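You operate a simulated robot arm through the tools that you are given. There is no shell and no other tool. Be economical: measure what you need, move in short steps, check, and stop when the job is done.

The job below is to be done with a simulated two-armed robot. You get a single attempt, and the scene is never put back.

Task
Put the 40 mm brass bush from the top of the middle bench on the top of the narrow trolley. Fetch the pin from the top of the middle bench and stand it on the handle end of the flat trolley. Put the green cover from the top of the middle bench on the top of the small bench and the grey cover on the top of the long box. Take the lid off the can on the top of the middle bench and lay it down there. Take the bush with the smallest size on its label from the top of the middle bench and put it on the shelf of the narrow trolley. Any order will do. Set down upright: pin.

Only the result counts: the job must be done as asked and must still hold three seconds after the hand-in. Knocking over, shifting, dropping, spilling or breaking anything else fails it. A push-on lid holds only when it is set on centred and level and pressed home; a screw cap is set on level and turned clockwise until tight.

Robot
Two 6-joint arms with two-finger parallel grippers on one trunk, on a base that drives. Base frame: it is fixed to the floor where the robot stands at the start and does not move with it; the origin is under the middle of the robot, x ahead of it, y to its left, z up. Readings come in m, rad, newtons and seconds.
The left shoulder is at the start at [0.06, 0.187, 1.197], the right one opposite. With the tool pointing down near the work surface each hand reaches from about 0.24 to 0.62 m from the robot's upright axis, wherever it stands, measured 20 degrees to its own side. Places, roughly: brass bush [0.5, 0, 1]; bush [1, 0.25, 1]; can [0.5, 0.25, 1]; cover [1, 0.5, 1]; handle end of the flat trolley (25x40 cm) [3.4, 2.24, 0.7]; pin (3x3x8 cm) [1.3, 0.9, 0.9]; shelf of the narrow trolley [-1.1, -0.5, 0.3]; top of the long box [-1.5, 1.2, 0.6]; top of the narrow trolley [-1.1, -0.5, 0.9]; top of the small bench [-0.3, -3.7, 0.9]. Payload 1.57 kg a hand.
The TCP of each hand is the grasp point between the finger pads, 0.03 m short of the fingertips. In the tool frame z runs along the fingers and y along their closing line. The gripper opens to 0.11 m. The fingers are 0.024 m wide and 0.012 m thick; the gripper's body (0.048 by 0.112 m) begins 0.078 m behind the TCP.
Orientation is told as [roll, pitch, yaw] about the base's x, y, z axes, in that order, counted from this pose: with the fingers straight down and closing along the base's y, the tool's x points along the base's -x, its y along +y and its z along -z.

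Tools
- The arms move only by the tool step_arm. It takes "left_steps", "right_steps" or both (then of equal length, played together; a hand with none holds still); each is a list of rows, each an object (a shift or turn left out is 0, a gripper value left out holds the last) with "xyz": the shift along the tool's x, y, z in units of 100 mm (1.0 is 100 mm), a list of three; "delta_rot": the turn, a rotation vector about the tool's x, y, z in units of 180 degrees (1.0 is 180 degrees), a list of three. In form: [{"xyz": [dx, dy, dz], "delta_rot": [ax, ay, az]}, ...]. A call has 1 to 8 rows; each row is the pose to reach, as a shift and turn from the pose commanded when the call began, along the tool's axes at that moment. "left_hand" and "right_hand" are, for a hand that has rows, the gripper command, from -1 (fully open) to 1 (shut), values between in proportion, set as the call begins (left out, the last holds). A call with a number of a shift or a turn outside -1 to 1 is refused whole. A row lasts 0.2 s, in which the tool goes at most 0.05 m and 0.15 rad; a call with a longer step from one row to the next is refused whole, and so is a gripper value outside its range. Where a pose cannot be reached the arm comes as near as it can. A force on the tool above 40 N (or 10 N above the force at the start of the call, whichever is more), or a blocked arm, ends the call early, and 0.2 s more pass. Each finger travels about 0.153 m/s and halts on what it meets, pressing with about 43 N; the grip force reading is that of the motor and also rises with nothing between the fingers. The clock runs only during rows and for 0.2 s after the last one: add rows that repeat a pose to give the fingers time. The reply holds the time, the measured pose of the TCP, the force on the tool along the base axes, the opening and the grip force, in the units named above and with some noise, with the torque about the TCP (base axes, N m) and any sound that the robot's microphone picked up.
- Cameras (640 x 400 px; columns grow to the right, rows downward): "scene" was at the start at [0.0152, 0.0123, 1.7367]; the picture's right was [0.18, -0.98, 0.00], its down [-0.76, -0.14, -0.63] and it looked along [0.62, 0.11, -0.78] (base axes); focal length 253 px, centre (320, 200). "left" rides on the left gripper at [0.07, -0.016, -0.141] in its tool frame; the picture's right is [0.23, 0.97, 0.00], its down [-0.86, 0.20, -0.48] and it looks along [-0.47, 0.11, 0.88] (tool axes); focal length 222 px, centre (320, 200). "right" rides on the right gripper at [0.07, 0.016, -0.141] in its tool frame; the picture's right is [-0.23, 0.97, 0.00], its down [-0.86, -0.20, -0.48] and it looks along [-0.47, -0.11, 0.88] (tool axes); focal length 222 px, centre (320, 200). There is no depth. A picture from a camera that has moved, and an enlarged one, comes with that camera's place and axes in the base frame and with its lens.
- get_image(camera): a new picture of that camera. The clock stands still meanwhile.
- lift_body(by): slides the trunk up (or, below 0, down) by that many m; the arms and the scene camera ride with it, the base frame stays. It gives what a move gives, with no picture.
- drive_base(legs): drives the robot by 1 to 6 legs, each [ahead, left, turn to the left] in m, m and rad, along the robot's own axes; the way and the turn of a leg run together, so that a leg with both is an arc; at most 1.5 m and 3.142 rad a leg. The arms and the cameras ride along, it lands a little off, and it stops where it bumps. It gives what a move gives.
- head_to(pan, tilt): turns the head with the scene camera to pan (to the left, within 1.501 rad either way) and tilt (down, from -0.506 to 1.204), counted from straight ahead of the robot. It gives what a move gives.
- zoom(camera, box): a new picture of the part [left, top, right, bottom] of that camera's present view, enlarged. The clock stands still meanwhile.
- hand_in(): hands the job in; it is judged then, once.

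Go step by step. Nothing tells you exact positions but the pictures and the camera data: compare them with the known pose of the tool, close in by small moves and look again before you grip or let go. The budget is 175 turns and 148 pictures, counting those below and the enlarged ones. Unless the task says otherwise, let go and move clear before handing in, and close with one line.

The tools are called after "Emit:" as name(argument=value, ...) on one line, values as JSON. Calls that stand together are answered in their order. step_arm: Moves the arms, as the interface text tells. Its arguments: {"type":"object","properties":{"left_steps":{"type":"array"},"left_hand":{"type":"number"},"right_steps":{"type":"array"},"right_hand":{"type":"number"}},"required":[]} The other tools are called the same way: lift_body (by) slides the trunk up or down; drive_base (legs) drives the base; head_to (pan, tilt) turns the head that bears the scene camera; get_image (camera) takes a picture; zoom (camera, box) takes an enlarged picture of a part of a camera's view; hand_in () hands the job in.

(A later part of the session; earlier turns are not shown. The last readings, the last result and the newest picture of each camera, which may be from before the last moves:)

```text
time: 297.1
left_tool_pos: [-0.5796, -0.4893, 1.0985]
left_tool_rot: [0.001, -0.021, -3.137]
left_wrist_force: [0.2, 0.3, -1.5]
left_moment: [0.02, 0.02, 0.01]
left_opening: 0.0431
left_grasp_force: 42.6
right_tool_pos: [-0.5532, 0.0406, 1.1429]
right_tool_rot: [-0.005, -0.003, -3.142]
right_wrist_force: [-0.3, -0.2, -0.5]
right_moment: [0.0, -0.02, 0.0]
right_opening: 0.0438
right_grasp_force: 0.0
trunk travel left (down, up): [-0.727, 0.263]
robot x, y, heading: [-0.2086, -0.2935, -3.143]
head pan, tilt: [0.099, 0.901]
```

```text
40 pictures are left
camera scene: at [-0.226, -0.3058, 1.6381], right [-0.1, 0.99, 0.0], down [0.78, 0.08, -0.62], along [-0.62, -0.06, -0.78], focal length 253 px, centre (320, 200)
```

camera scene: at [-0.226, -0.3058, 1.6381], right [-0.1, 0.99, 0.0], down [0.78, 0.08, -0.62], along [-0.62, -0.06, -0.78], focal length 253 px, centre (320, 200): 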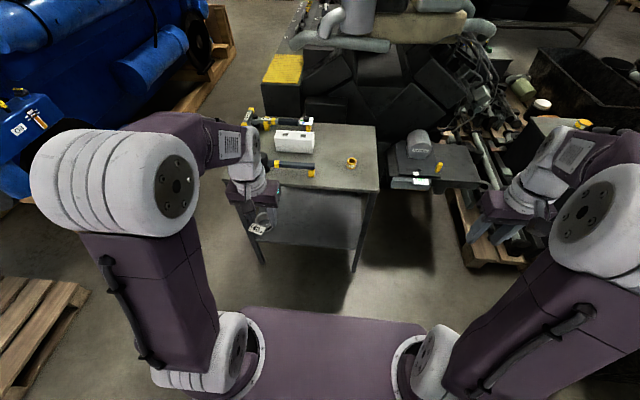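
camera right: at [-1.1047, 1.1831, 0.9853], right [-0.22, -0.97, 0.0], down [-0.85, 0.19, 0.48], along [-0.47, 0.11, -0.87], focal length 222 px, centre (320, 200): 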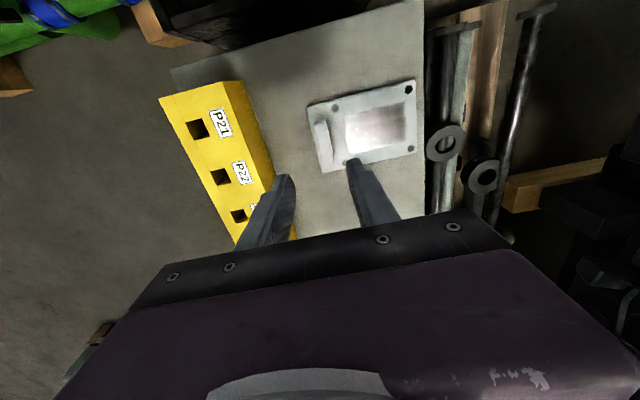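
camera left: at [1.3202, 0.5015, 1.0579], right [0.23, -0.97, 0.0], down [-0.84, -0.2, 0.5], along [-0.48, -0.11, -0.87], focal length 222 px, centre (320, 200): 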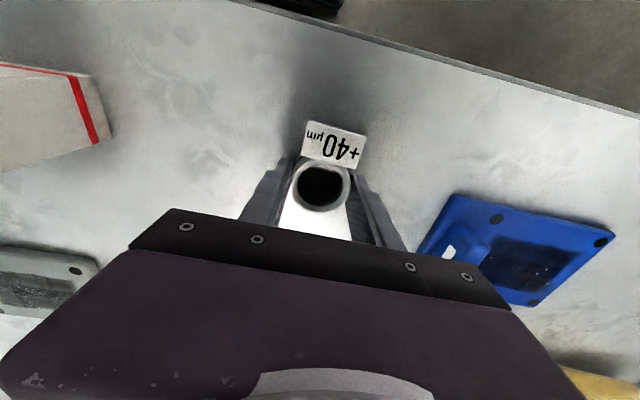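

Lift is limited to 0.4 per call; I'll lower in two steps and then look at the shelf from a lower viewpoint.

Emit:
lift_body(by=-0.4)

Emit:
lift_body(by=-0.1)

Emit:
head_to(pan=0.0, tilt=0.6)

Emit:
get_image(camera="scene")

```text
time: 300.9
left_tool_pos: [-0.5795, -0.4883, 0.6996]
left_tool_rot: [0.002, -0.022, -3.137]
left_wrist_force: [-0.1, 0.7, -1.2]
left_moment: [0.0, 0.01, 0.03]
left_opening: 0.0427
left_grasp_force: 42.6
right_tool_pos: [-0.5531, 0.0416, 0.7432]
right_tool_rot: [-0.004, -0.008, -3.139]
right_wrist_force: [0.1, 1.2, 0.3]
right_moment: [-0.03, 0.01, -0.04]
right_opening: 0.0437
right_grasp_force: 0.1
trunk travel left (down, up): [-0.327, 0.663]
robot x, y, heading: [-0.2104, -0.296, -3.14]
head pan, tilt: [0.099, 0.901]
```

```text
time: 302.2
left_tool_pos: [-0.5793, -0.4884, 0.5995]
left_tool_rot: [0.002, -0.02, -3.136]
left_wrist_force: [-0.6, 0.2, -0.9]
left_moment: [-0.01, 0.01, -0.02]
left_opening: 0.0431
left_grasp_force: 42.8
right_tool_pos: [-0.5532, 0.0416, 0.6431]
right_tool_rot: [-0.005, -0.006, -3.141]
right_wrist_force: [0.3, -0.8, 0.6]
right_moment: [-0.01, 0.0, 0.0]
right_opening: 0.0439
right_grasp_force: 0.1
trunk travel left (down, up): [-0.227, 0.763]
robot x, y, heading: [-0.2109, -0.2971, -3.143]
head pan, tilt: [0.099, 0.901]
```

```text
time: 303.0
left_tool_pos: [-0.5788, -0.4894, 0.5995]
left_tool_rot: [0.001, -0.02, -3.136]
left_wrist_force: [0.1, 0.0, -0.2]
left_moment: [-0.03, -0.01, -0.02]
left_opening: 0.0428
left_grasp_force: 43.5
right_tool_pos: [-0.5529, 0.042, 0.6421]
right_tool_rot: [-0.006, -0.008, -3.138]
right_wrist_force: [0.2, 0.1, 0.5]
right_moment: [-0.04, 0.03, 0.0]
right_opening: 0.0438
right_grasp_force: 0.1
trunk travel left (down, up): [-0.227, 0.763]
robot x, y, heading: [-0.2094, -0.2959, -3.139]
head pan, tilt: [0.0, 0.6]
```

```text
39 pictures are left
camera scene: at [-0.239, -0.2978, 1.1628], right [0.0, 1.0, 0.0], down [0.57, 0.0, -0.82], along [-0.82, 0.0, -0.57], focal length 253 px, centre (320, 200)
```

scene: 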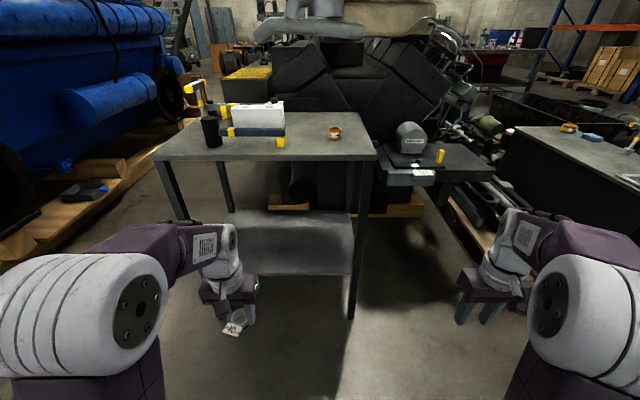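

The shelf is at z ≈ 0.36 with its front edge at x ≈ -0.89. I'll extend the left arm forward and down while still outside, and shift a bit right.

Emit:
drive_base(legs=[[0, -0.12, 0]])

Emit:
step_arm(left_steps=[{"xyz": [-0.35, 0, 0.3]}, {"xyz": [-0.7, 0, 0.6]}, {"xyz": [-1.0, 0, 0.9]}])

Emit:
step_arm(left_steps=[{"xyz": [-0.35, 0, 0.3]}, {"xyz": [-0.7, 0, 0.6]}])

Emit:
get_image(camera="scene")

Emit:
get_image(camera="left")

```text
time: 304.2
left_tool_pos: [-0.5793, -0.3658, 0.6002]
left_tool_rot: [0.003, -0.02, -3.14]
left_wrist_force: [0.2, -0.2, -1.2]
left_moment: [-0.02, -0.02, 0.01]
left_opening: 0.0433
left_grasp_force: 42.7
right_tool_pos: [-0.5518, 0.1652, 0.6423]
right_tool_rot: [-0.005, -0.005, 3.139]
right_wrist_force: [0.7, 0.7, -0.8]
right_moment: [-0.03, 0.0, -0.01]
right_opening: 0.0444
right_grasp_force: 0.1
trunk travel left (down, up): [-0.227, 0.763]
robot x, y, heading: [-0.2125, -0.1763, 3.135]
head pan, tilt: [0.0, 0.6]
```

```text
time: 305.1
left_tool_pos: [-0.6802, -0.3663, 0.51]
left_tool_rot: [0.001, -0.02, -3.139]
left_wrist_force: [-0.1, -0.5, -1.2]
left_moment: [-0.01, 0.02, 0.0]
left_opening: 0.0428
left_grasp_force: 42.8
right_tool_pos: [-0.5526, 0.1634, 0.6426]
right_tool_rot: [-0.005, -0.006, 3.139]
right_wrist_force: [-0.8, 0.1, 0.6]
right_moment: [0.01, -0.01, 0.0]
right_opening: 0.0439
right_grasp_force: 0.1
trunk travel left (down, up): [-0.227, 0.763]
robot x, y, heading: [-0.209, -0.177, 3.133]
head pan, tilt: [0.0, 0.6]
```

```text
time: 305.6
left_tool_pos: [-0.7529, -0.3674, 0.4499]
left_tool_rot: [0.002, -0.021, -3.14]
left_wrist_force: [-1.0, -0.3, 0.4]
left_moment: [0.02, -0.03, 0.01]
left_opening: 0.0432
left_grasp_force: 43.1
right_tool_pos: [-0.5528, 0.1647, 0.6421]
right_tool_rot: [-0.006, -0.006, 3.14]
right_wrist_force: [-0.6, 0.4, 0.1]
right_moment: [0.02, 0.0, -0.02]
right_opening: 0.0443
right_grasp_force: 0.1
trunk travel left (down, up): [-0.227, 0.763]
robot x, y, heading: [-0.2106, -0.1774, 3.136]
head pan, tilt: [0.0, 0.6]
```

```text
38 pictures are left
camera scene: at [-0.2395, -0.1766, 1.1629], right [0.0, 1.0, 0.0], down [0.57, 0.0, -0.82], along [-0.82, 0.0, -0.57], focal length 253 px, centre (320, 200)
```

scene: 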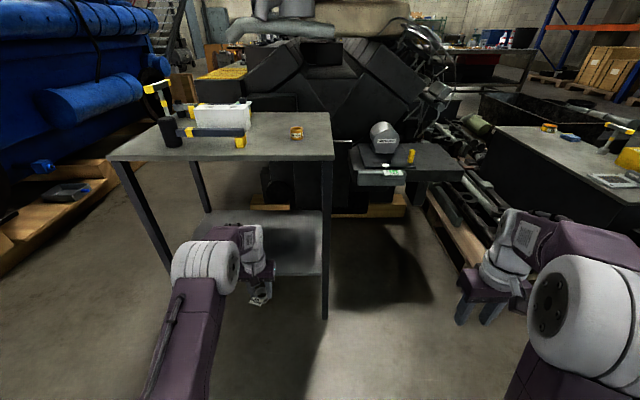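

```text
37 pictures are left
camera left: at [-0.6799, -0.3498, 0.5918], right [0.23, -0.97, 0.0], down [-0.84, -0.2, 0.5], along [-0.48, -0.11, -0.87], focal length 222 px, centre (320, 200)
```

left: 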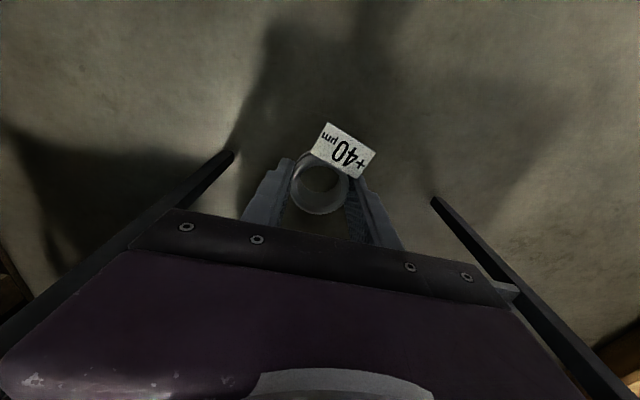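

The arm is low and extended; wrist top about z 0.67, below the top's underside. I'll drive in 15 cm and check clearances.

Emit:
drive_base(legs=[[0.15, 0, 0]])

Emit:
get_image(camera="scene")

Emit:
get_image(camera="left")

```text
time: 307.0
left_tool_pos: [-0.9044, -0.3667, 0.4508]
left_tool_rot: [0.002, -0.022, -3.141]
left_wrist_force: [-0.1, -0.1, 0.3]
left_moment: [0.02, -0.01, -0.01]
left_opening: 0.043
left_grasp_force: 43.0
right_tool_pos: [-0.7039, 0.1657, 0.6431]
right_tool_rot: [-0.005, -0.006, 3.14]
right_wrist_force: [0.6, 0.6, 0.3]
right_moment: [0.01, -0.02, 0.03]
right_opening: 0.0442
right_grasp_force: 0.0
trunk travel left (down, up): [-0.227, 0.763]
robot x, y, heading: [-0.3584, -0.1745, 3.139]
head pan, tilt: [0.0, 0.6]
```

```text
36 pictures are left
camera scene: at [-0.3911, -0.1759, 1.1628], right [0.0, 1.0, 0.0], down [0.57, 0.0, -0.82], along [-0.82, 0.0, -0.57], focal length 253 px, centre (320, 200)
```

scene: 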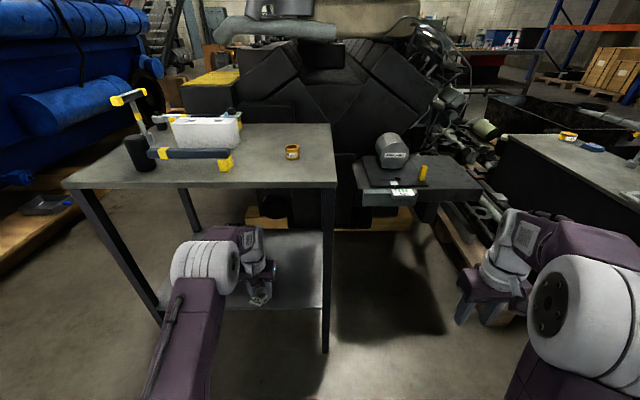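

```text
35 pictures are left
camera left: at [-0.8313, -0.3492, 0.5922], right [0.23, -0.97, 0.0], down [-0.84, -0.2, 0.5], along [-0.48, -0.11, -0.87], focal length 222 px, centre (320, 200)
```

left: 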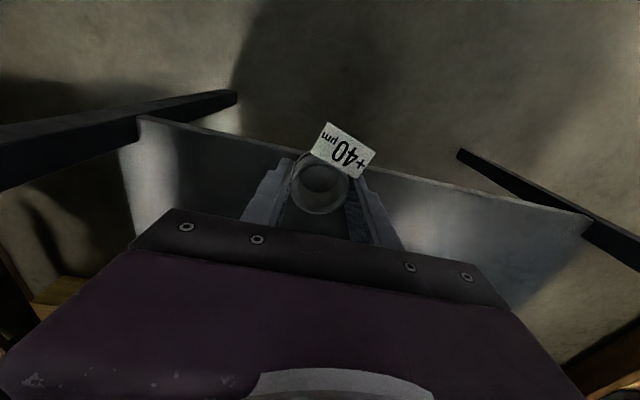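

Clear of everything so far; the shelf edge is at x ≈ -0.91. Another 7 cm in.

Emit:
drive_base(legs=[[0.07, 0, 0]])

Emit:
get_image(camera="left")

Emit:
zoom(camera="scene", box=[120, 150, 360, 370])

```text
time: 308.0
left_tool_pos: [-0.972, -0.3646, 0.4511]
left_tool_rot: [0.002, -0.02, -3.141]
left_wrist_force: [-0.1, 0.0, -0.7]
left_moment: [-0.01, -0.01, -0.02]
left_opening: 0.0428
left_grasp_force: 43.1
right_tool_pos: [-0.7736, 0.1647, 0.642]
right_tool_rot: [-0.006, -0.006, 3.141]
right_wrist_force: [-0.3, -0.7, -0.5]
right_moment: [0.01, 0.0, -0.04]
right_opening: 0.044
right_grasp_force: 0.1
trunk travel left (down, up): [-0.227, 0.763]
robot x, y, heading: [-0.4286, -0.1759, 3.14]
head pan, tilt: [0.0, 0.6]
```

```text
34 pictures are left
camera left: at [-0.9, -0.3488, 0.5922], right [0.23, -0.97, 0.0], down [-0.85, -0.2, 0.5], along [-0.48, -0.11, -0.87], focal length 222 px, centre (320, 200)
```

left: 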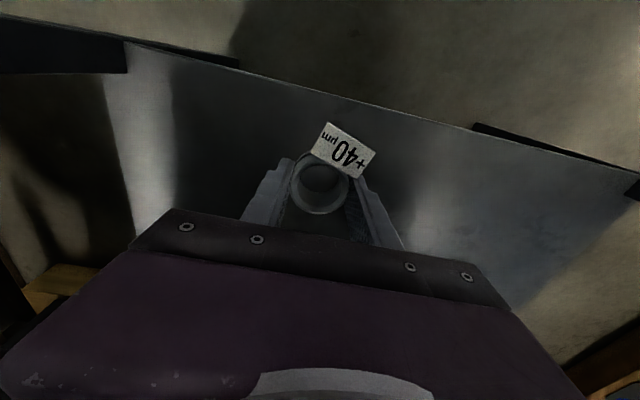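

```text
1.82 times, centred on (240, 260) of scene
camera zoom: at [-0.4598, -0.1757, 1.1628], right [0.0, 1.0, 0.0], down [0.57, 0.0, -0.82], along [-0.82, 0.0, -0.57], focal length 459 px, centre (466, 91)
```

zoom: 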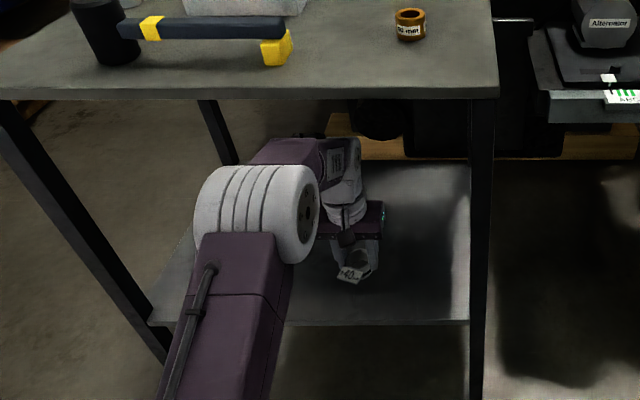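

The bush is over the shelf with margin. Lowering by trunk, first 5 cm, then finer.

Emit:
lift_body(by=-0.05)

Emit:
lift_body(by=-0.015)

Emit:
lift_body(by=-0.01)

Emit:
get_image(camera="left")

```text
time: 309.0
left_tool_pos: [-0.9712, -0.3658, 0.4009]
left_tool_rot: [0.002, -0.021, -3.14]
left_wrist_force: [0.2, -0.2, -0.6]
left_moment: [-0.02, 0.02, -0.03]
left_opening: 0.0429
left_grasp_force: 42.8
right_tool_pos: [-0.7716, 0.166, 0.5924]
right_tool_rot: [-0.006, -0.006, 3.141]
right_wrist_force: [1.1, 0.5, -1.0]
right_moment: [-0.02, 0.0, 0.0]
right_opening: 0.0439
right_grasp_force: 0.1
trunk travel left (down, up): [-0.177, 0.813]
robot x, y, heading: [-0.4291, -0.1793, 3.136]
head pan, tilt: [0.0, 0.6]
```

```text
time: 309.6
left_tool_pos: [-0.9729, -0.3655, 0.3869]
left_tool_rot: [0.0, -0.02, -3.14]
left_wrist_force: [0.6, -0.5, -1.0]
left_moment: [0.01, 0.01, -0.02]
left_opening: 0.0428
left_grasp_force: 42.8
right_tool_pos: [-0.7717, 0.1646, 0.5781]
right_tool_rot: [-0.006, -0.005, 3.14]
right_wrist_force: [-0.4, -0.3, 0.0]
right_moment: [0.04, -0.01, 0.04]
right_opening: 0.0443
right_grasp_force: 0.0
trunk travel left (down, up): [-0.162, 0.828]
robot x, y, heading: [-0.4354, -0.1781, 3.14]
head pan, tilt: [0.0, 0.6]
```

```text
time: 310.2
left_tool_pos: [-0.9718, -0.3649, 0.3808]
left_tool_rot: [0.004, -0.027, -3.14]
left_wrist_force: [5.1, -1.4, 29.4]
left_moment: [0.03, -0.77, -0.04]
left_opening: 0.0432
left_grasp_force: 43.1
right_tool_pos: [-0.7706, 0.1652, 0.5696]
right_tool_rot: [-0.006, -0.012, 3.14]
right_wrist_force: [0.7, -0.7, 0.4]
right_moment: [-0.03, 0.02, 0.01]
right_opening: 0.044
right_grasp_force: 0.1
trunk travel left (down, up): [-0.152, 0.838]
robot x, y, heading: [-0.4265, -0.1746, 3.142]
head pan, tilt: [0.0, 0.6]
```

```text
32 pictures are left
camera left: at [-0.8986, -0.3485, 0.5212], right [0.23, -0.97, 0.0], down [-0.84, -0.2, 0.5], along [-0.49, -0.11, -0.86], focal length 222 px, centre (320, 200)
```

left: 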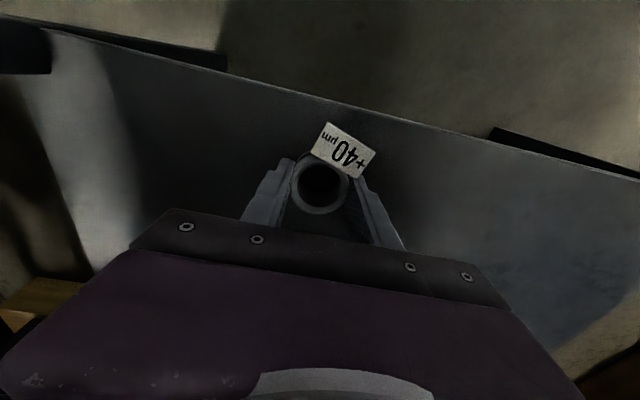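

Contact made (29 N). I'll relax 4 mm, open, and rise.

Emit:
lift_body(by=0.004)

Emit:
step_arm(left_steps=[{"xyz": [0, 0, 0]}, {"xyz": [0, 0, 0]}, {"xyz": [0, 0, 0]}], left_hand=-0.2)

Emit:
lift_body(by=0.08)

Emit:
get_image(camera="left")

```text
time: 310.7
left_tool_pos: [-0.9719, -0.3662, 0.3792]
left_tool_rot: [0.002, -0.023, -3.14]
left_wrist_force: [-2.4, -1.1, 9.8]
left_moment: [-0.09, -0.15, -0.07]
left_opening: 0.0428
left_grasp_force: 42.9
right_tool_pos: [-0.7709, 0.1644, 0.5721]
right_tool_rot: [-0.005, -0.006, 3.14]
right_wrist_force: [0.4, -0.4, -0.5]
right_moment: [-0.03, -0.02, 0.02]
right_opening: 0.044
right_grasp_force: 0.0
trunk travel left (down, up): [-0.156, 0.834]
robot x, y, heading: [-0.4298, -0.1731, 3.143]
head pan, tilt: [0.0, 0.6]
```

```text
time: 311.5
left_tool_pos: [-0.9723, -0.3658, 0.3791]
left_tool_rot: [0.0, -0.021, -3.14]
left_wrist_force: [-0.9, -0.6, -0.3]
left_moment: [0.01, -0.01, -0.01]
left_opening: 0.0662
left_grasp_force: 0.0
right_tool_pos: [-0.7714, 0.1645, 0.5719]
right_tool_rot: [-0.005, -0.008, 3.14]
right_wrist_force: [0.1, 0.0, 0.2]
right_moment: [0.0, -0.01, 0.02]
right_opening: 0.0439
right_grasp_force: 0.1
trunk travel left (down, up): [-0.156, 0.834]
robot x, y, heading: [-0.4288, -0.1748, 3.139]
head pan, tilt: [0.0, 0.6]
```

```text
time: 312.7
left_tool_pos: [-0.9723, -0.3657, 0.4599]
left_tool_rot: [0.001, -0.021, -3.138]
left_wrist_force: [0.4, -0.4, -0.6]
left_moment: [-0.01, 0.0, 0.02]
left_opening: 0.0659
left_grasp_force: 0.1
right_tool_pos: [-0.7716, 0.1653, 0.6515]
right_tool_rot: [-0.005, -0.004, 3.141]
right_wrist_force: [-0.4, -1.2, 0.0]
right_moment: [0.01, 0.01, 0.0]
right_opening: 0.0443
right_grasp_force: 0.0
trunk travel left (down, up): [-0.236, 0.754]
robot x, y, heading: [-0.4351, -0.1729, 3.137]
head pan, tilt: [0.0, 0.6]
```

```text
31 pictures are left
camera left: at [-0.8997, -0.3487, 0.6014], right [0.23, -0.97, 0.0], down [-0.84, -0.2, 0.5], along [-0.48, -0.11, -0.87], focal length 222 px, centre (320, 200)
```

left: 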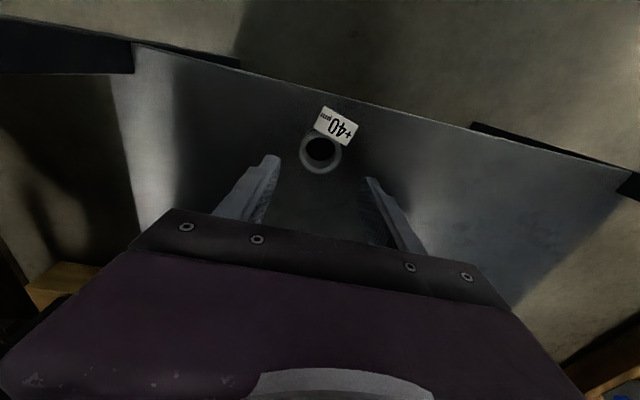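

The +40 bush stands on the shelf. I'll back out, raise the trunk, and drive around again for the green cover.

Emit:
drive_base(legs=[[-0.23, 0, 0]])

Emit:
lift_body(by=0.4)

Emit:
lift_body(by=0.189)

Emit:
drive_base(legs=[[0, 0, 1.57], [1.25, 0, 0], [0, 0, 1.57], [1.5, 0, 0], [0.85, 0, 0], [0, 0, 1.57]])

```text
time: 314.4
left_tool_pos: [-0.7513, -0.365, 0.46]
left_tool_rot: [0.001, -0.022, 3.14]
left_wrist_force: [-0.2, 0.7, -0.4]
left_moment: [0.0, -0.01, 0.0]
left_opening: 0.0663
left_grasp_force: 0.0
right_tool_pos: [-0.5495, 0.1652, 0.6525]
right_tool_rot: [-0.004, -0.007, 3.136]
right_wrist_force: [0.2, 0.0, 0.5]
right_moment: [-0.03, 0.0, -0.01]
right_opening: 0.0441
right_grasp_force: 0.1
trunk travel left (down, up): [-0.236, 0.754]
robot x, y, heading: [-0.2078, -0.1763, 3.135]
head pan, tilt: [0.0, 0.6]
```

```text
time: 318.2
left_tool_pos: [-0.752, -0.3653, 0.8612]
left_tool_rot: [0.0, -0.02, 3.14]
left_wrist_force: [0.6, 0.0, -1.0]
left_moment: [-0.02, 0.03, -0.01]
left_opening: 0.0661
left_grasp_force: 0.1
right_tool_pos: [-0.5503, 0.166, 1.0519]
right_tool_rot: [-0.005, -0.006, 3.136]
right_wrist_force: [0.3, -0.8, 0.3]
right_moment: [0.0, -0.02, -0.07]
right_opening: 0.0439
right_grasp_force: 0.1
trunk travel left (down, up): [-0.636, 0.354]
robot x, y, heading: [-0.2094, -0.173, 3.136]
head pan, tilt: [0.0, 0.6]
```

```text
time: 320.3
left_tool_pos: [-0.7525, -0.3652, 1.0489]
left_tool_rot: [0.002, -0.021, 3.14]
left_wrist_force: [0.1, 0.2, -0.6]
left_moment: [0.02, 0.03, -0.02]
left_opening: 0.0659
left_grasp_force: 0.1
right_tool_pos: [-0.5501, 0.1656, 1.2412]
right_tool_rot: [-0.006, -0.007, 3.137]
right_wrist_force: [-0.3, 0.1, 0.3]
right_moment: [-0.01, -0.01, 0.0]
right_opening: 0.0441
right_grasp_force: 0.1
trunk travel left (down, up): [-0.825, 0.165]
robot x, y, heading: [-0.2095, -0.1736, 3.134]
head pan, tilt: [0.0, 0.6]
```

```text
time: 348.9
left_tool_pos: [1.8998, -0.9269, 1.0496]
left_tool_rot: [0.002, -0.021, 1.522]
left_wrist_force: [0.3, -0.3, -0.4]
left_moment: [-0.02, -0.03, 0.05]
left_opening: 0.066
left_grasp_force: 0.1
right_tool_pos: [2.4193, -1.1523, 1.2401]
right_tool_rot: [-0.006, -0.007, 1.517]
right_wrist_force: [-0.1, 1.0, -0.1]
right_moment: [0.01, 0.02, 0.0]
right_opening: 0.044
right_grasp_force: 0.0
trunk travel left (down, up): [-0.825, 0.165]
robot x, y, heading: [2.0661, -1.4787, 1.514]
head pan, tilt: [0.0, 0.6]
```

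Now heading up the far side to the green cover, using the right hand (handle near (1.04, 0.59)).

Emit:
drive_base(legs=[[1.5, 0, 0], [0.37, 0, 0], [0, 0, 1.628], [0.46, 0, 0]])

Emit:
step_arm(right_steps=[{"xyz": [-0.3, 0.2, 0.2]}, {"xyz": [-0.6, 0.45, 0.4]}, {"xyz": [-0.9, 0.7, 0.6]}, {"xyz": [-1.0, 1.0, 0.8]}, {"xyz": [-1.0, 1.0, 1.0]}], right_hand=-0.1)

Emit:
get_image(camera="right")

Emit:
head_to(pan=-0.1, tilt=0.9)

Emit:
get_image(camera="scene")

```text
time: 364.6
left_tool_pos: [1.1519, 0.1653, 1.0493]
left_tool_rot: [0.002, -0.022, -3.119]
left_wrist_force: [0.6, 0.6, -0.3]
left_moment: [-0.02, -0.03, 0.0]
left_opening: 0.0661
left_grasp_force: 0.1
right_tool_pos: [1.3409, 0.6994, 1.2413]
right_tool_rot: [-0.005, -0.006, -3.122]
right_wrist_force: [-0.1, -0.7, 0.2]
right_moment: [0.03, 0.0, 0.01]
right_opening: 0.044
right_grasp_force: 0.1
trunk travel left (down, up): [-0.825, 0.165]
robot x, y, heading: [1.6871, 0.3671, -3.129]
head pan, tilt: [0.0, 0.6]
```

```text
time: 365.8
left_tool_pos: [1.1519, 0.1633, 1.0491]
left_tool_rot: [0.003, -0.02, -3.118]
left_wrist_force: [-0.2, 0.1, 0.0]
left_moment: [-0.02, 0.0, 0.03]
left_opening: 0.0663
left_grasp_force: 0.2
right_tool_pos: [1.2414, 0.5998, 1.1408]
right_tool_rot: [-0.006, -0.008, -3.124]
right_wrist_force: [0.0, 0.4, 0.1]
right_moment: [0.01, -0.02, 0.01]
right_opening: 0.0602
right_grasp_force: 0.1
trunk travel left (down, up): [-0.825, 0.165]
robot x, y, heading: [1.6875, 0.3687, -3.127]
head pan, tilt: [0.0, 0.6]
```

```text
30 pictures are left
camera right: at [1.3124, 0.5839, 1.2826], right [-0.21, -0.98, 0.0], down [-0.86, 0.18, 0.49], along [-0.47, 0.11, -0.87], focal length 222 px, centre (320, 200)
```

right: 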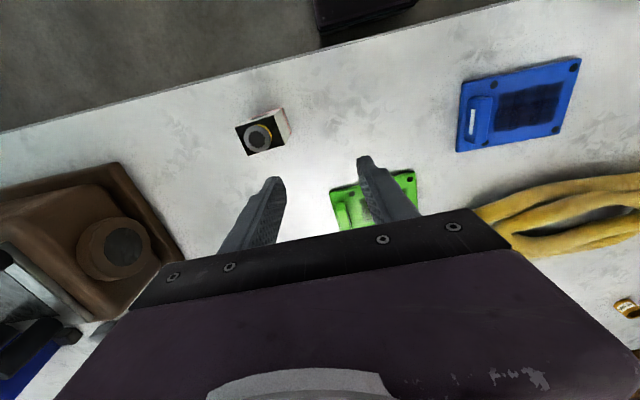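

```text
time: 366.6
left_tool_pos: [1.1508, 0.1638, 1.0496]
left_tool_rot: [0.002, -0.019, -3.119]
left_wrist_force: [0.8, -0.3, -0.1]
left_moment: [0.0, -0.01, 0.01]
left_opening: 0.0663
left_grasp_force: 0.1
right_tool_pos: [1.241, 0.5996, 1.1415]
right_tool_rot: [-0.006, -0.007, -3.123]
right_wrist_force: [1.0, -0.1, 0.5]
right_moment: [0.02, 0.02, 0.0]
right_opening: 0.0603
right_grasp_force: 0.0
trunk travel left (down, up): [-0.825, 0.165]
robot x, y, heading: [1.6907, 0.364, -3.129]
head pan, tilt: [-0.099, 0.901]
```

```text
29 pictures are left
camera scene: at [1.6727, 0.3726, 1.7361], right [0.08, 1.0, 0.0], down [0.78, -0.06, -0.62], along [-0.62, 0.05, -0.78], focal length 253 px, centre (320, 200)
```

scene: 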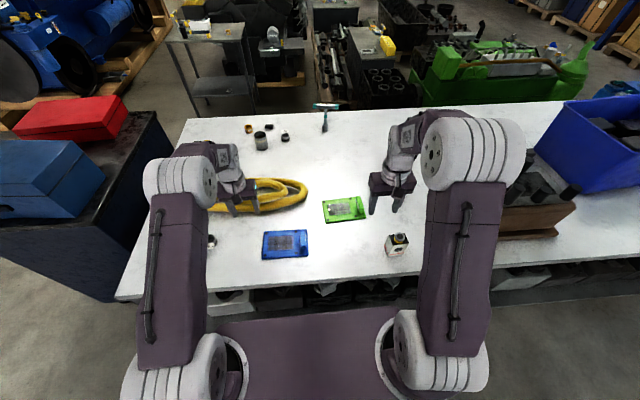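

The green handle is at (1.067, 0.588), turned about 12°. I'll drive in 4.5 cm, turn the wrist to match and hover.

Emit:
drive_base(legs=[[0.045, 0, 0]])

Emit:
step_arm(right_steps=[{"xyz": [-0.3, 0.03, 0.1], "delta_rot": [0, 0, -0.02]}, {"xyz": [-0.6, 0.06, 0.2], "delta_rot": [0, 0, -0.04]}, {"xyz": [-0.9, 0.09, 0.4], "delta_rot": [0, 0, -0.06]}, {"xyz": [-1.0, 0.09, 0.8], "delta_rot": [0, 0, -0.06]}, {"xyz": [-1.0, 0.09, 1.0], "delta_rot": [0, 0, -0.06]}])

Emit:
step_arm(right_steps=[{"xyz": [-0.29, 0, 0.1]}, {"xyz": [-0.29, 0, 0.3]}])

Emit:
get_image(camera="right")

```text
time: 367.5
left_tool_pos: [1.1132, 0.1635, 1.0525]
left_tool_rot: [0.002, -0.029, -3.12]
left_wrist_force: [0.3, 0.0, 1.3]
left_moment: [-0.02, 0.03, 0.0]
left_opening: 0.0659
left_grasp_force: 0.1
right_tool_pos: [1.2057, 0.597, 1.1447]
right_tool_rot: [-0.006, -0.013, -3.122]
right_wrist_force: [0.6, -0.4, 0.0]
right_moment: [-0.01, 0.1, 0.01]
right_opening: 0.0606
right_grasp_force: 0.1
trunk travel left (down, up): [-0.825, 0.165]
robot x, y, heading: [1.6432, 0.3647, -3.127]
head pan, tilt: [-0.099, 0.901]
```

```text
time: 368.7
left_tool_pos: [1.1075, 0.1629, 1.0505]
left_tool_rot: [0.002, -0.021, -3.118]
left_wrist_force: [0.7, 0.0, 0.7]
left_moment: [-0.04, 0.05, -0.01]
left_opening: 0.0658
left_grasp_force: 0.1
right_tool_pos: [1.0992, 0.5865, 1.0431]
right_tool_rot: [-0.007, -0.008, -2.935]
right_wrist_force: [0.1, -0.2, -0.1]
right_moment: [-0.02, 0.02, -0.02]
right_opening: 0.0605
right_grasp_force: 0.2
trunk travel left (down, up): [-0.825, 0.165]
robot x, y, heading: [1.6462, 0.3659, -3.125]
head pan, tilt: [-0.099, 0.901]
```

```text
time: 369.3
left_tool_pos: [1.1064, 0.1635, 1.05]
left_tool_rot: [0.003, -0.02, -3.119]
left_wrist_force: [-0.4, -0.1, -0.7]
left_moment: [0.04, 0.0, 0.0]
left_opening: 0.0659
left_grasp_force: 0.1
right_tool_pos: [1.067, 0.5825, 1.0148]
right_tool_rot: [-0.006, -0.006, -2.934]
right_wrist_force: [-0.2, 0.6, 0.0]
right_moment: [-0.01, -0.01, -0.01]
right_opening: 0.0604
right_grasp_force: 0.1
trunk travel left (down, up): [-0.825, 0.165]
robot x, y, heading: [1.6432, 0.3643, -3.123]
head pan, tilt: [-0.099, 0.901]
```

```text
28 pictures are left
camera right: at [1.14, 0.5814, 1.1553], right [-0.02, -1.0, -0.01], down [-0.87, 0.02, 0.48], along [-0.48, 0.02, -0.87], focal length 222 px, centre (320, 200)
```

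right: 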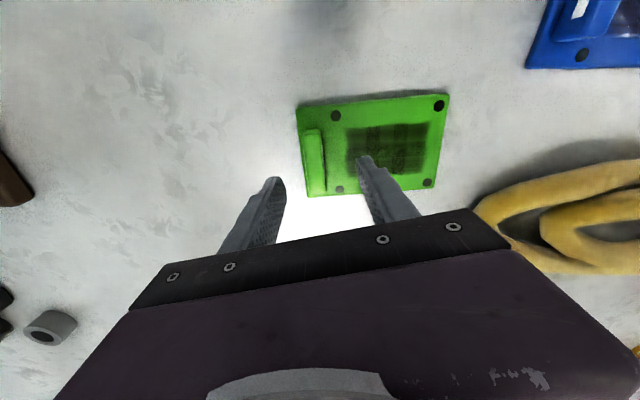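

The bar is actually only ~3° off, so I'll turn back, centre on (1.057, 0.591) and descend further.

Emit:
step_arm(right_steps=[{"xyz": [-0.04, -0.05, 0.1], "delta_rot": [0, 0, 0.025]}, {"xyz": [-0.07, -0.1, 0.2], "delta_rot": [0, 0, 0.05]}, {"xyz": [-0.07, -0.1, 0.4], "delta_rot": [0, 0, 0.05]}, {"xyz": [-0.07, -0.1, 0.6], "delta_rot": [0, 0, 0.05]}])

Emit:
get_image(camera="right")

```text
time: 370.3
left_tool_pos: [1.1066, 0.1631, 1.0487]
left_tool_rot: [0.001, -0.02, -3.118]
left_wrist_force: [-0.2, 0.5, 0.2]
left_moment: [0.0, 0.02, 0.01]
left_opening: 0.0661
left_grasp_force: 0.1
right_tool_pos: [1.0591, 0.5907, 0.9526]
right_tool_rot: [-0.005, -0.004, -3.093]
right_wrist_force: [-0.8, -0.6, 0.2]
right_moment: [-0.01, -0.02, -0.02]
right_opening: 0.0603
right_grasp_force: 0.0
trunk travel left (down, up): [-0.825, 0.165]
robot x, y, heading: [1.6432, 0.3692, -3.126]
head pan, tilt: [-0.099, 0.901]
```

```text
27 pictures are left
camera right: at [1.1291, 0.5791, 1.0947], right [-0.18, -0.98, 0.0], down [-0.86, 0.15, 0.48], along [-0.48, 0.09, -0.88], focal length 222 px, centre (320, 200)
```

right: 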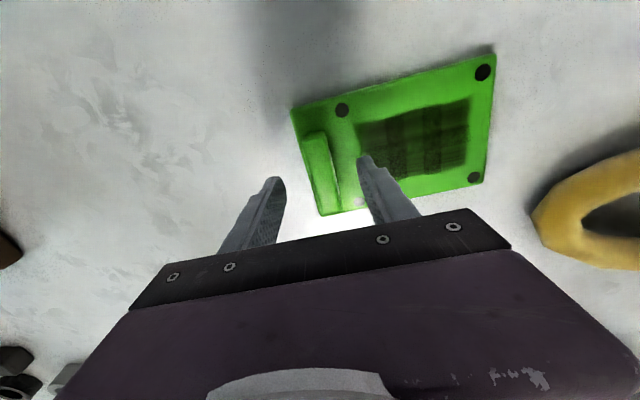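

Aligned like the grey one. Lowering the trunk 24 mm and closing.

Emit:
lift_body(by=-0.024)

Emit:
step_arm(right_steps=[{"xyz": [0, 0, 0]}, {"xyz": [0, 0, 0]}, {"xyz": [0, 0, 0]}], right_hand=1)

Emit:
lift_body(by=0.02)

Emit:
get_image(camera="right")

```text
time: 371.0
left_tool_pos: [1.1067, 0.1634, 1.0251]
left_tool_rot: [0.0, -0.022, -3.119]
left_wrist_force: [0.6, 0.1, 0.1]
left_moment: [0.0, 0.02, -0.01]
left_opening: 0.0661
left_grasp_force: 0.0
right_tool_pos: [1.0573, 0.5904, 0.9294]
right_tool_rot: [-0.005, -0.005, -3.091]
right_wrist_force: [-1.1, 0.1, 0.5]
right_moment: [0.0, -0.03, 0.0]
right_opening: 0.0605
right_grasp_force: 0.1
trunk travel left (down, up): [-0.801, 0.189]
robot x, y, heading: [1.6443, 0.3642, -3.126]
head pan, tilt: [-0.099, 0.901]
```

```text
time: 371.8
left_tool_pos: [1.1072, 0.1628, 1.0256]
left_tool_rot: [0.002, -0.021, -3.117]
left_wrist_force: [0.0, -0.4, 0.2]
left_moment: [0.04, -0.01, -0.02]
left_opening: 0.0662
left_grasp_force: 0.1
right_tool_pos: [1.0598, 0.5908, 0.931]
right_tool_rot: [-0.006, -0.007, -3.092]
right_wrist_force: [0.4, -0.9, 3.8]
right_moment: [-0.33, -0.34, 0.36]
right_opening: 0.0196
right_grasp_force: 33.6
trunk travel left (down, up): [-0.801, 0.189]
robot x, y, heading: [1.647, 0.366, -3.127]
head pan, tilt: [-0.099, 0.901]
```

```text
time: 372.4
left_tool_pos: [1.1066, 0.1631, 1.0456]
left_tool_rot: [0.0, -0.02, -3.119]
left_wrist_force: [0.4, 0.4, -0.4]
left_moment: [0.02, 0.01, -0.01]
left_opening: 0.066
left_grasp_force: 0.0
right_tool_pos: [1.0582, 0.5918, 0.9492]
right_tool_rot: [-0.006, -0.005, -3.092]
right_wrist_force: [0.9, -0.8, -5.5]
right_moment: [0.31, 0.03, -0.01]
right_opening: 0.0199
right_grasp_force: 33.7
trunk travel left (down, up): [-0.821, 0.169]
robot x, y, heading: [1.6457, 0.3667, -3.12]
head pan, tilt: [-0.099, 0.901]
```

```text
26 pictures are left
camera right: at [1.1297, 0.5789, 1.0911], right [-0.18, -0.98, 0.0], down [-0.86, 0.15, 0.48], along [-0.48, 0.09, -0.87], focal length 222 px, centre (320, 200)
```

right: 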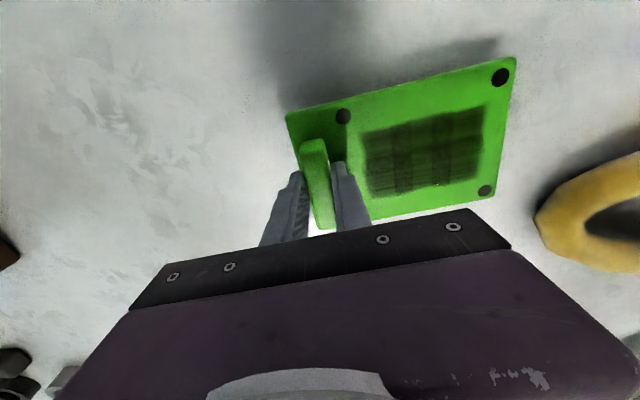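

The green cover is held. I'll raise it, back off and drive toward the small bench.

Emit:
lift_body(by=0.16)

Emit:
drive_base(legs=[[-0.5, 0, 0], [0, 0, 1.55], [1.5, 0, 0], [1.5, 0, 0], [1.0, 0, 0], [0, 0, -1.57]])

Emit:
head_to(pan=0.0, tilt=0.4)

Emit:
get_image(camera="scene")

```text
time: 374.3
left_tool_pos: [1.1068, 0.1642, 1.2051]
left_tool_rot: [0.0, -0.02, -3.12]
left_wrist_force: [1.0, 0.1, -0.1]
left_moment: [0.01, -0.01, 0.0]
left_opening: 0.0659
left_grasp_force: 0.0
right_tool_pos: [1.0583, 0.5917, 1.1091]
right_tool_rot: [-0.005, -0.005, -3.088]
right_wrist_force: [-0.1, -0.4, -5.5]
right_moment: [0.32, -0.03, -0.01]
right_opening: 0.0196
right_grasp_force: 33.1
trunk travel left (down, up): [-0.981, 0.009]
robot x, y, heading: [1.6425, 0.3667, -3.126]
head pan, tilt: [-0.099, 0.901]
```

```text
time: 403.9
left_tool_pos: [1.7235, -3.8424, 1.2057]
left_tool_rot: [0.0, -0.02, -3.126]
left_wrist_force: [0.9, 0.3, 0.3]
left_moment: [0.0, -0.04, -0.02]
left_opening: 0.0659
left_grasp_force: 0.2
right_tool_pos: [1.6772, -3.4142, 1.1099]
right_tool_rot: [-0.007, -0.005, -3.097]
right_wrist_force: [0.1, -0.1, -5.5]
right_moment: [0.3, -0.03, 0.02]
right_opening: 0.0195
right_grasp_force: 33.7
trunk travel left (down, up): [-0.981, 0.009]
robot x, y, heading: [2.2604, -3.6414, -3.133]
head pan, tilt: [-0.099, 0.901]
```

```text
time: 404.8
left_tool_pos: [1.7228, -3.8439, 1.2058]
left_tool_rot: [0.005, -0.021, -3.125]
left_wrist_force: [0.4, 0.3, 1.0]
left_moment: [0.0, 0.0, -0.01]
left_opening: 0.0663
left_grasp_force: 0.1
right_tool_pos: [1.6765, -3.4144, 1.1103]
right_tool_rot: [-0.005, -0.005, -3.097]
right_wrist_force: [0.4, -0.3, -5.2]
right_moment: [0.33, 0.0, 0.0]
right_opening: 0.0199
right_grasp_force: 33.4
trunk travel left (down, up): [-0.981, 0.009]
robot x, y, heading: [2.2576, -3.6432, -3.131]
head pan, tilt: [0.0, 0.4]
```

```text
25 pictures are left
camera scene: at [2.228, -3.6447, 1.935], right [-0.01, 1.0, 0.0], down [0.39, 0.0, -0.92], along [-0.92, -0.01, -0.39], focal length 253 px, centre (320, 200)
```

scene: 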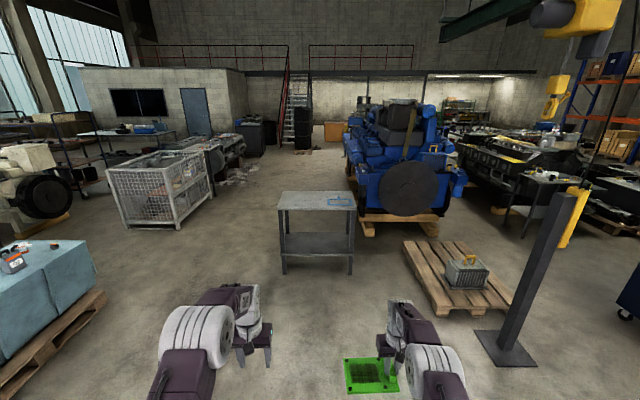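

The small bench top spans about x -0.44…-0.01, y -4.08…-3.32, with a blue frame on its +y side. I'll aim for the -y half.

Emit:
drive_base(legs=[[0, 0.33, 0], [1.5, 0, 0], [0.27, 0, 0]])

Emit:
head_to(pan=-0.2, tilt=0.85)

Emit:
get_image(camera="scene")

Emit:
get_image(camera="right")

```text
time: 415.6
left_tool_pos: [-0.0425, -4.2496, 1.2064]
left_tool_rot: [0.001, -0.023, -3.088]
left_wrist_force: [-0.5, -0.1, -0.3]
left_moment: [0.0, 0.02, 0.03]
left_opening: 0.0662
left_grasp_force: 0.0
right_tool_pos: [-0.1042, -3.822, 1.1114]
right_tool_rot: [-0.006, -0.006, -3.06]
right_wrist_force: [0.6, 0.1, -4.6]
right_moment: [0.29, -0.01, -0.02]
right_opening: 0.0197
right_grasp_force: 33.8
trunk travel left (down, up): [-0.981, 0.009]
robot x, y, heading: [0.4852, -4.0283, -3.098]
head pan, tilt: [0.0, 0.4]
```

```text
time: 416.5
left_tool_pos: [-0.0468, -4.2489, 1.2051]
left_tool_rot: [0.002, -0.018, -3.087]
left_wrist_force: [-0.4, -0.5, 0.6]
left_moment: [0.02, -0.06, -0.02]
left_opening: 0.0658
left_grasp_force: 0.0
right_tool_pos: [-0.1077, -3.8231, 1.1088]
right_tool_rot: [-0.005, -0.003, -3.061]
right_wrist_force: [-0.1, -0.2, -6.0]
right_moment: [0.31, -0.02, 0.0]
right_opening: 0.02
right_grasp_force: 33.4
trunk travel left (down, up): [-0.981, 0.009]
robot x, y, heading: [0.4853, -4.0315, -3.09]
head pan, tilt: [-0.201, 0.85]
```

```text
24 pictures are left
camera scene: at [0.4647, -4.0165, 1.896], right [0.15, 0.99, 0.0], down [0.74, -0.11, -0.66], along [-0.65, 0.1, -0.75], focal length 253 px, centre (320, 200)
```

scene: 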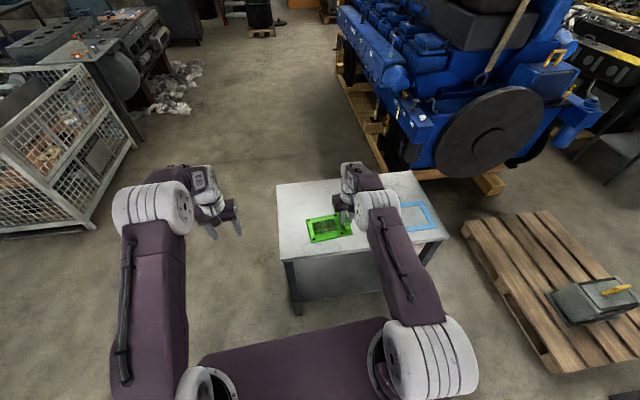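

```text
23 pictures are left
camera right: at [-0.0371, -3.833, 1.2502], right [-0.15, -0.99, 0.0], down [-0.87, 0.13, 0.48], along [-0.48, 0.08, -0.88], focal length 222 px, centre (320, 200)
```

right: 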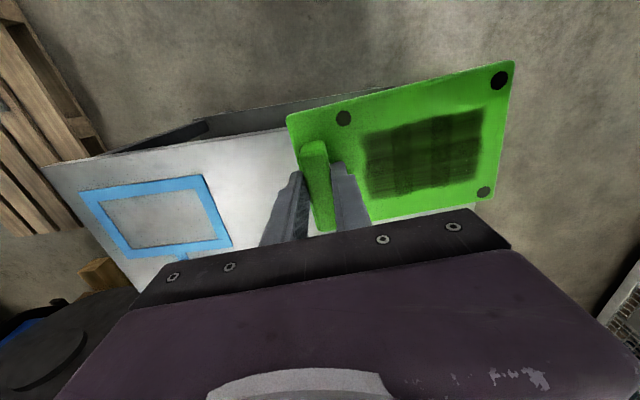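

Bench top spans x -0.57…-0.09, y -4.1…-3.32; the blue frame is at y > -3.6. I'll drive 17 cm ahead and lower the cover close.

Emit:
drive_base(legs=[[0.17, 0, 0]])

Emit:
lift_body(by=-0.12)

Emit:
get_image(camera="right")

Emit:
get_image(camera="scene")

```text
time: 418.0
left_tool_pos: [-0.2114, -4.2556, 1.2073]
left_tool_rot: [0.002, -0.023, -3.091]
left_wrist_force: [0.2, -0.2, -0.5]
left_moment: [-0.01, 0.05, 0.01]
left_opening: 0.0657
left_grasp_force: 0.0
right_tool_pos: [-0.2726, -3.8291, 1.1114]
right_tool_rot: [-0.006, -0.006, -3.064]
right_wrist_force: [0.5, 0.5, -5.3]
right_moment: [0.3, -0.01, -0.01]
right_opening: 0.0195
right_grasp_force: 33.8
trunk travel left (down, up): [-0.981, 0.009]
robot x, y, heading: [0.3177, -4.0371, -3.095]
head pan, tilt: [-0.201, 0.85]
```

```text
time: 419.5
left_tool_pos: [-0.2154, -4.255, 1.0855]
left_tool_rot: [0.002, -0.019, -3.09]
left_wrist_force: [-0.7, -0.8, 0.2]
left_moment: [-0.02, -0.01, 0.05]
left_opening: 0.0659
left_grasp_force: 0.1
right_tool_pos: [-0.2755, -3.8288, 0.9883]
right_tool_rot: [-0.005, -0.004, -3.064]
right_wrist_force: [0.2, 0.3, -5.8]
right_moment: [0.32, 0.02, 0.04]
right_opening: 0.0196
right_grasp_force: 33.8
trunk travel left (down, up): [-0.861, 0.129]
robot x, y, heading: [0.3146, -4.0352, -3.102]
head pan, tilt: [-0.201, 0.85]
```

```text
22 pictures are left
camera right: at [-0.2039, -3.8398, 1.1306], right [-0.15, -0.99, 0.0], down [-0.87, 0.13, 0.48], along [-0.48, 0.08, -0.88], focal length 222 px, centre (320, 200)
```

right: 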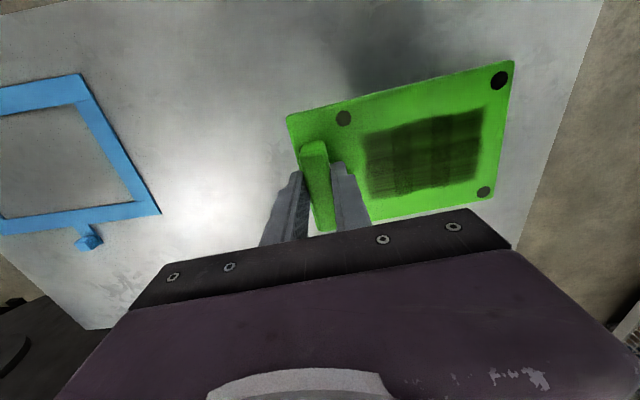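

```text
21 pictures are left
camera scene: at [0.2981, -4.0242, 1.776], right [0.15, 0.99, 0.0], down [0.74, -0.12, -0.66], along [-0.65, 0.1, -0.75], focal length 253 px, centre (320, 200)
```

scene: 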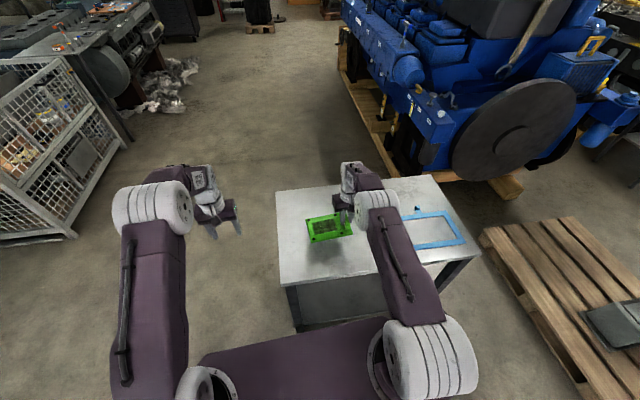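

Well placed over the free half. Lowering in increments until contact.

Emit:
lift_body(by=-0.03)

Emit:
lift_body(by=-0.01)

Emit:
lift_body(by=-0.008)

```text
time: 420.2
left_tool_pos: [-0.215, -4.2562, 1.0567]
left_tool_rot: [0.001, -0.022, -3.089]
left_wrist_force: [0.9, 0.4, 0.5]
left_moment: [-0.03, 0.01, -0.01]
left_opening: 0.0659
left_grasp_force: 0.1
right_tool_pos: [-0.2752, -3.8285, 0.9595]
right_tool_rot: [-0.004, -0.003, -3.064]
right_wrist_force: [0.2, -0.5, -5.1]
right_moment: [0.27, 0.0, 0.0]
right_opening: 0.0195
right_grasp_force: 33.4
trunk travel left (down, up): [-0.831, 0.159]
robot x, y, heading: [0.3197, -4.038, -3.096]
head pan, tilt: [-0.201, 0.85]
```

```text
time: 420.8
left_tool_pos: [-0.215, -4.2547, 1.0453]
left_tool_rot: [0.0, -0.02, -3.09]
left_wrist_force: [1.0, 0.3, 0.4]
left_moment: [0.01, -0.02, 0.0]
left_opening: 0.0661
left_grasp_force: 0.1
right_tool_pos: [-0.2743, -3.8281, 0.9489]
right_tool_rot: [-0.006, -0.004, -3.062]
right_wrist_force: [-0.4, 0.1, -5.1]
right_moment: [0.31, 0.03, 0.03]
right_opening: 0.0198
right_grasp_force: 33.5
trunk travel left (down, up): [-0.821, 0.169]
robot x, y, heading: [0.3163, -4.0378, -3.097]
head pan, tilt: [-0.201, 0.85]
```

```text
time: 421.4
left_tool_pos: [-0.2149, -4.2566, 1.0367]
left_tool_rot: [0.001, -0.019, -3.091]
left_wrist_force: [0.2, 0.1, 0.2]
left_moment: [0.0, -0.01, 0.01]
left_opening: 0.0657
left_grasp_force: 0.1
right_tool_pos: [-0.275, -3.8301, 0.9411]
right_tool_rot: [-0.004, -0.003, -3.064]
right_wrist_force: [-0.6, 0.2, -5.4]
right_moment: [0.28, 0.03, -0.02]
right_opening: 0.0195
right_grasp_force: 33.3
trunk travel left (down, up): [-0.813, 0.177]
robot x, y, heading: [0.3177, -4.0366, -3.099]
head pan, tilt: [-0.201, 0.85]
```

Emit:
lift_body(by=-0.008)

Emit:
lift_body(by=-0.008)

Emit:
lift_body(by=-0.006)

```text
time: 421.9
left_tool_pos: [-0.2163, -4.2549, 1.0284]
left_tool_rot: [0.001, -0.018, -3.092]
left_wrist_force: [-0.6, -0.7, -0.9]
left_moment: [0.01, -0.02, 0.04]
left_opening: 0.066
left_grasp_force: 0.1
right_tool_pos: [-0.2751, -3.8284, 0.9337]
right_tool_rot: [-0.005, -0.003, -3.062]
right_wrist_force: [-0.3, 0.6, -5.3]
right_moment: [0.33, -0.01, -0.02]
right_opening: 0.0198
right_grasp_force: 32.9
trunk travel left (down, up): [-0.805, 0.185]
robot x, y, heading: [0.3144, -4.0384, -3.094]
head pan, tilt: [-0.201, 0.85]
```

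```text
time: 422.5
left_tool_pos: [-0.2147, -4.2557, 1.021]
left_tool_rot: [0.001, -0.02, -3.09]
left_wrist_force: [-0.5, -0.1, -0.7]
left_moment: [-0.03, 0.01, 0.01]
left_opening: 0.066
left_grasp_force: 0.1
right_tool_pos: [-0.2752, -3.8297, 0.9246]
right_tool_rot: [-0.004, -0.004, -3.062]
right_wrist_force: [-0.8, -0.4, -4.6]
right_moment: [0.32, -0.03, -0.02]
right_opening: 0.02
right_grasp_force: 33.7
trunk travel left (down, up): [-0.797, 0.193]
robot x, y, heading: [0.3102, -4.0398, -3.092]
head pan, tilt: [-0.201, 0.85]
```

```text
time: 423.1
left_tool_pos: [-0.216, -4.2553, 1.0152]
left_tool_rot: [0.002, -0.018, -3.09]
left_wrist_force: [0.1, -0.2, -0.1]
left_moment: [0.0, 0.0, 0.0]
left_opening: 0.066
left_grasp_force: 0.1
right_tool_pos: [-0.2745, -3.8302, 0.9189]
right_tool_rot: [-0.006, -0.002, -3.063]
right_wrist_force: [-0.9, 0.5, -4.7]
right_moment: [0.29, 0.02, -0.02]
right_opening: 0.0195
right_grasp_force: 33.8
trunk travel left (down, up): [-0.791, 0.199]
robot x, y, heading: [0.3175, -4.0361, -3.097]
head pan, tilt: [-0.201, 0.85]
```

Still not touching; a few more small steps (each stops on excess force).

Emit:
lift_body(by=-0.008)

Emit:
lift_body(by=-0.006)

Emit:
zoom(camera="scene", box=[270, 180, 390, 280])

```text
time: 423.6
left_tool_pos: [-0.2145, -4.2564, 1.0075]
left_tool_rot: [0.0, -0.022, -3.091]
left_wrist_force: [-0.9, 0.2, -0.3]
left_moment: [-0.01, 0.01, 0.0]
left_opening: 0.0658
left_grasp_force: 0.1
right_tool_pos: [-0.2744, -3.8291, 0.9114]
right_tool_rot: [-0.006, -0.004, -3.063]
right_wrist_force: [0.4, 0.4, -1.2]
right_moment: [-0.27, 0.15, 0.0]
right_opening: 0.0197
right_grasp_force: 33.8
trunk travel left (down, up): [-0.783, 0.207]
robot x, y, heading: [0.3147, -4.0395, -3.095]
head pan, tilt: [-0.201, 0.85]
```

```text
time: 424.2
left_tool_pos: [-0.2105, -4.2561, 1.0042]
left_tool_rot: [0.002, -0.025, -3.091]
left_wrist_force: [-0.3, 1.3, -0.2]
left_moment: [0.01, 0.01, 0.02]
left_opening: 0.0658
left_grasp_force: 0.0
right_tool_pos: [-0.2742, -3.8283, 0.9112]
right_tool_rot: [-0.008, -0.017, -3.065]
right_wrist_force: [-4.1, 4.8, 30.8]
right_moment: [-0.35, -0.25, 0.11]
right_opening: 0.0199
right_grasp_force: 33.5
trunk travel left (down, up): [-0.777, 0.213]
robot x, y, heading: [0.3176, -4.0341, -3.097]
head pan, tilt: [-0.201, 0.85]
```

```text
4.00 times, centred on (330, 230) of scene
camera zoom: at [0.3044, -4.025, 1.6925], right [0.15, 0.99, 0.0], down [0.74, -0.12, -0.66], along [-0.65, 0.1, -0.75], focal length 1010 px, centre (280, 80)
```

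zoom: 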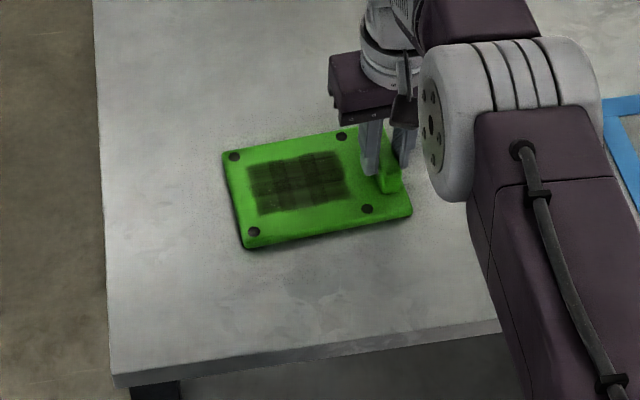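

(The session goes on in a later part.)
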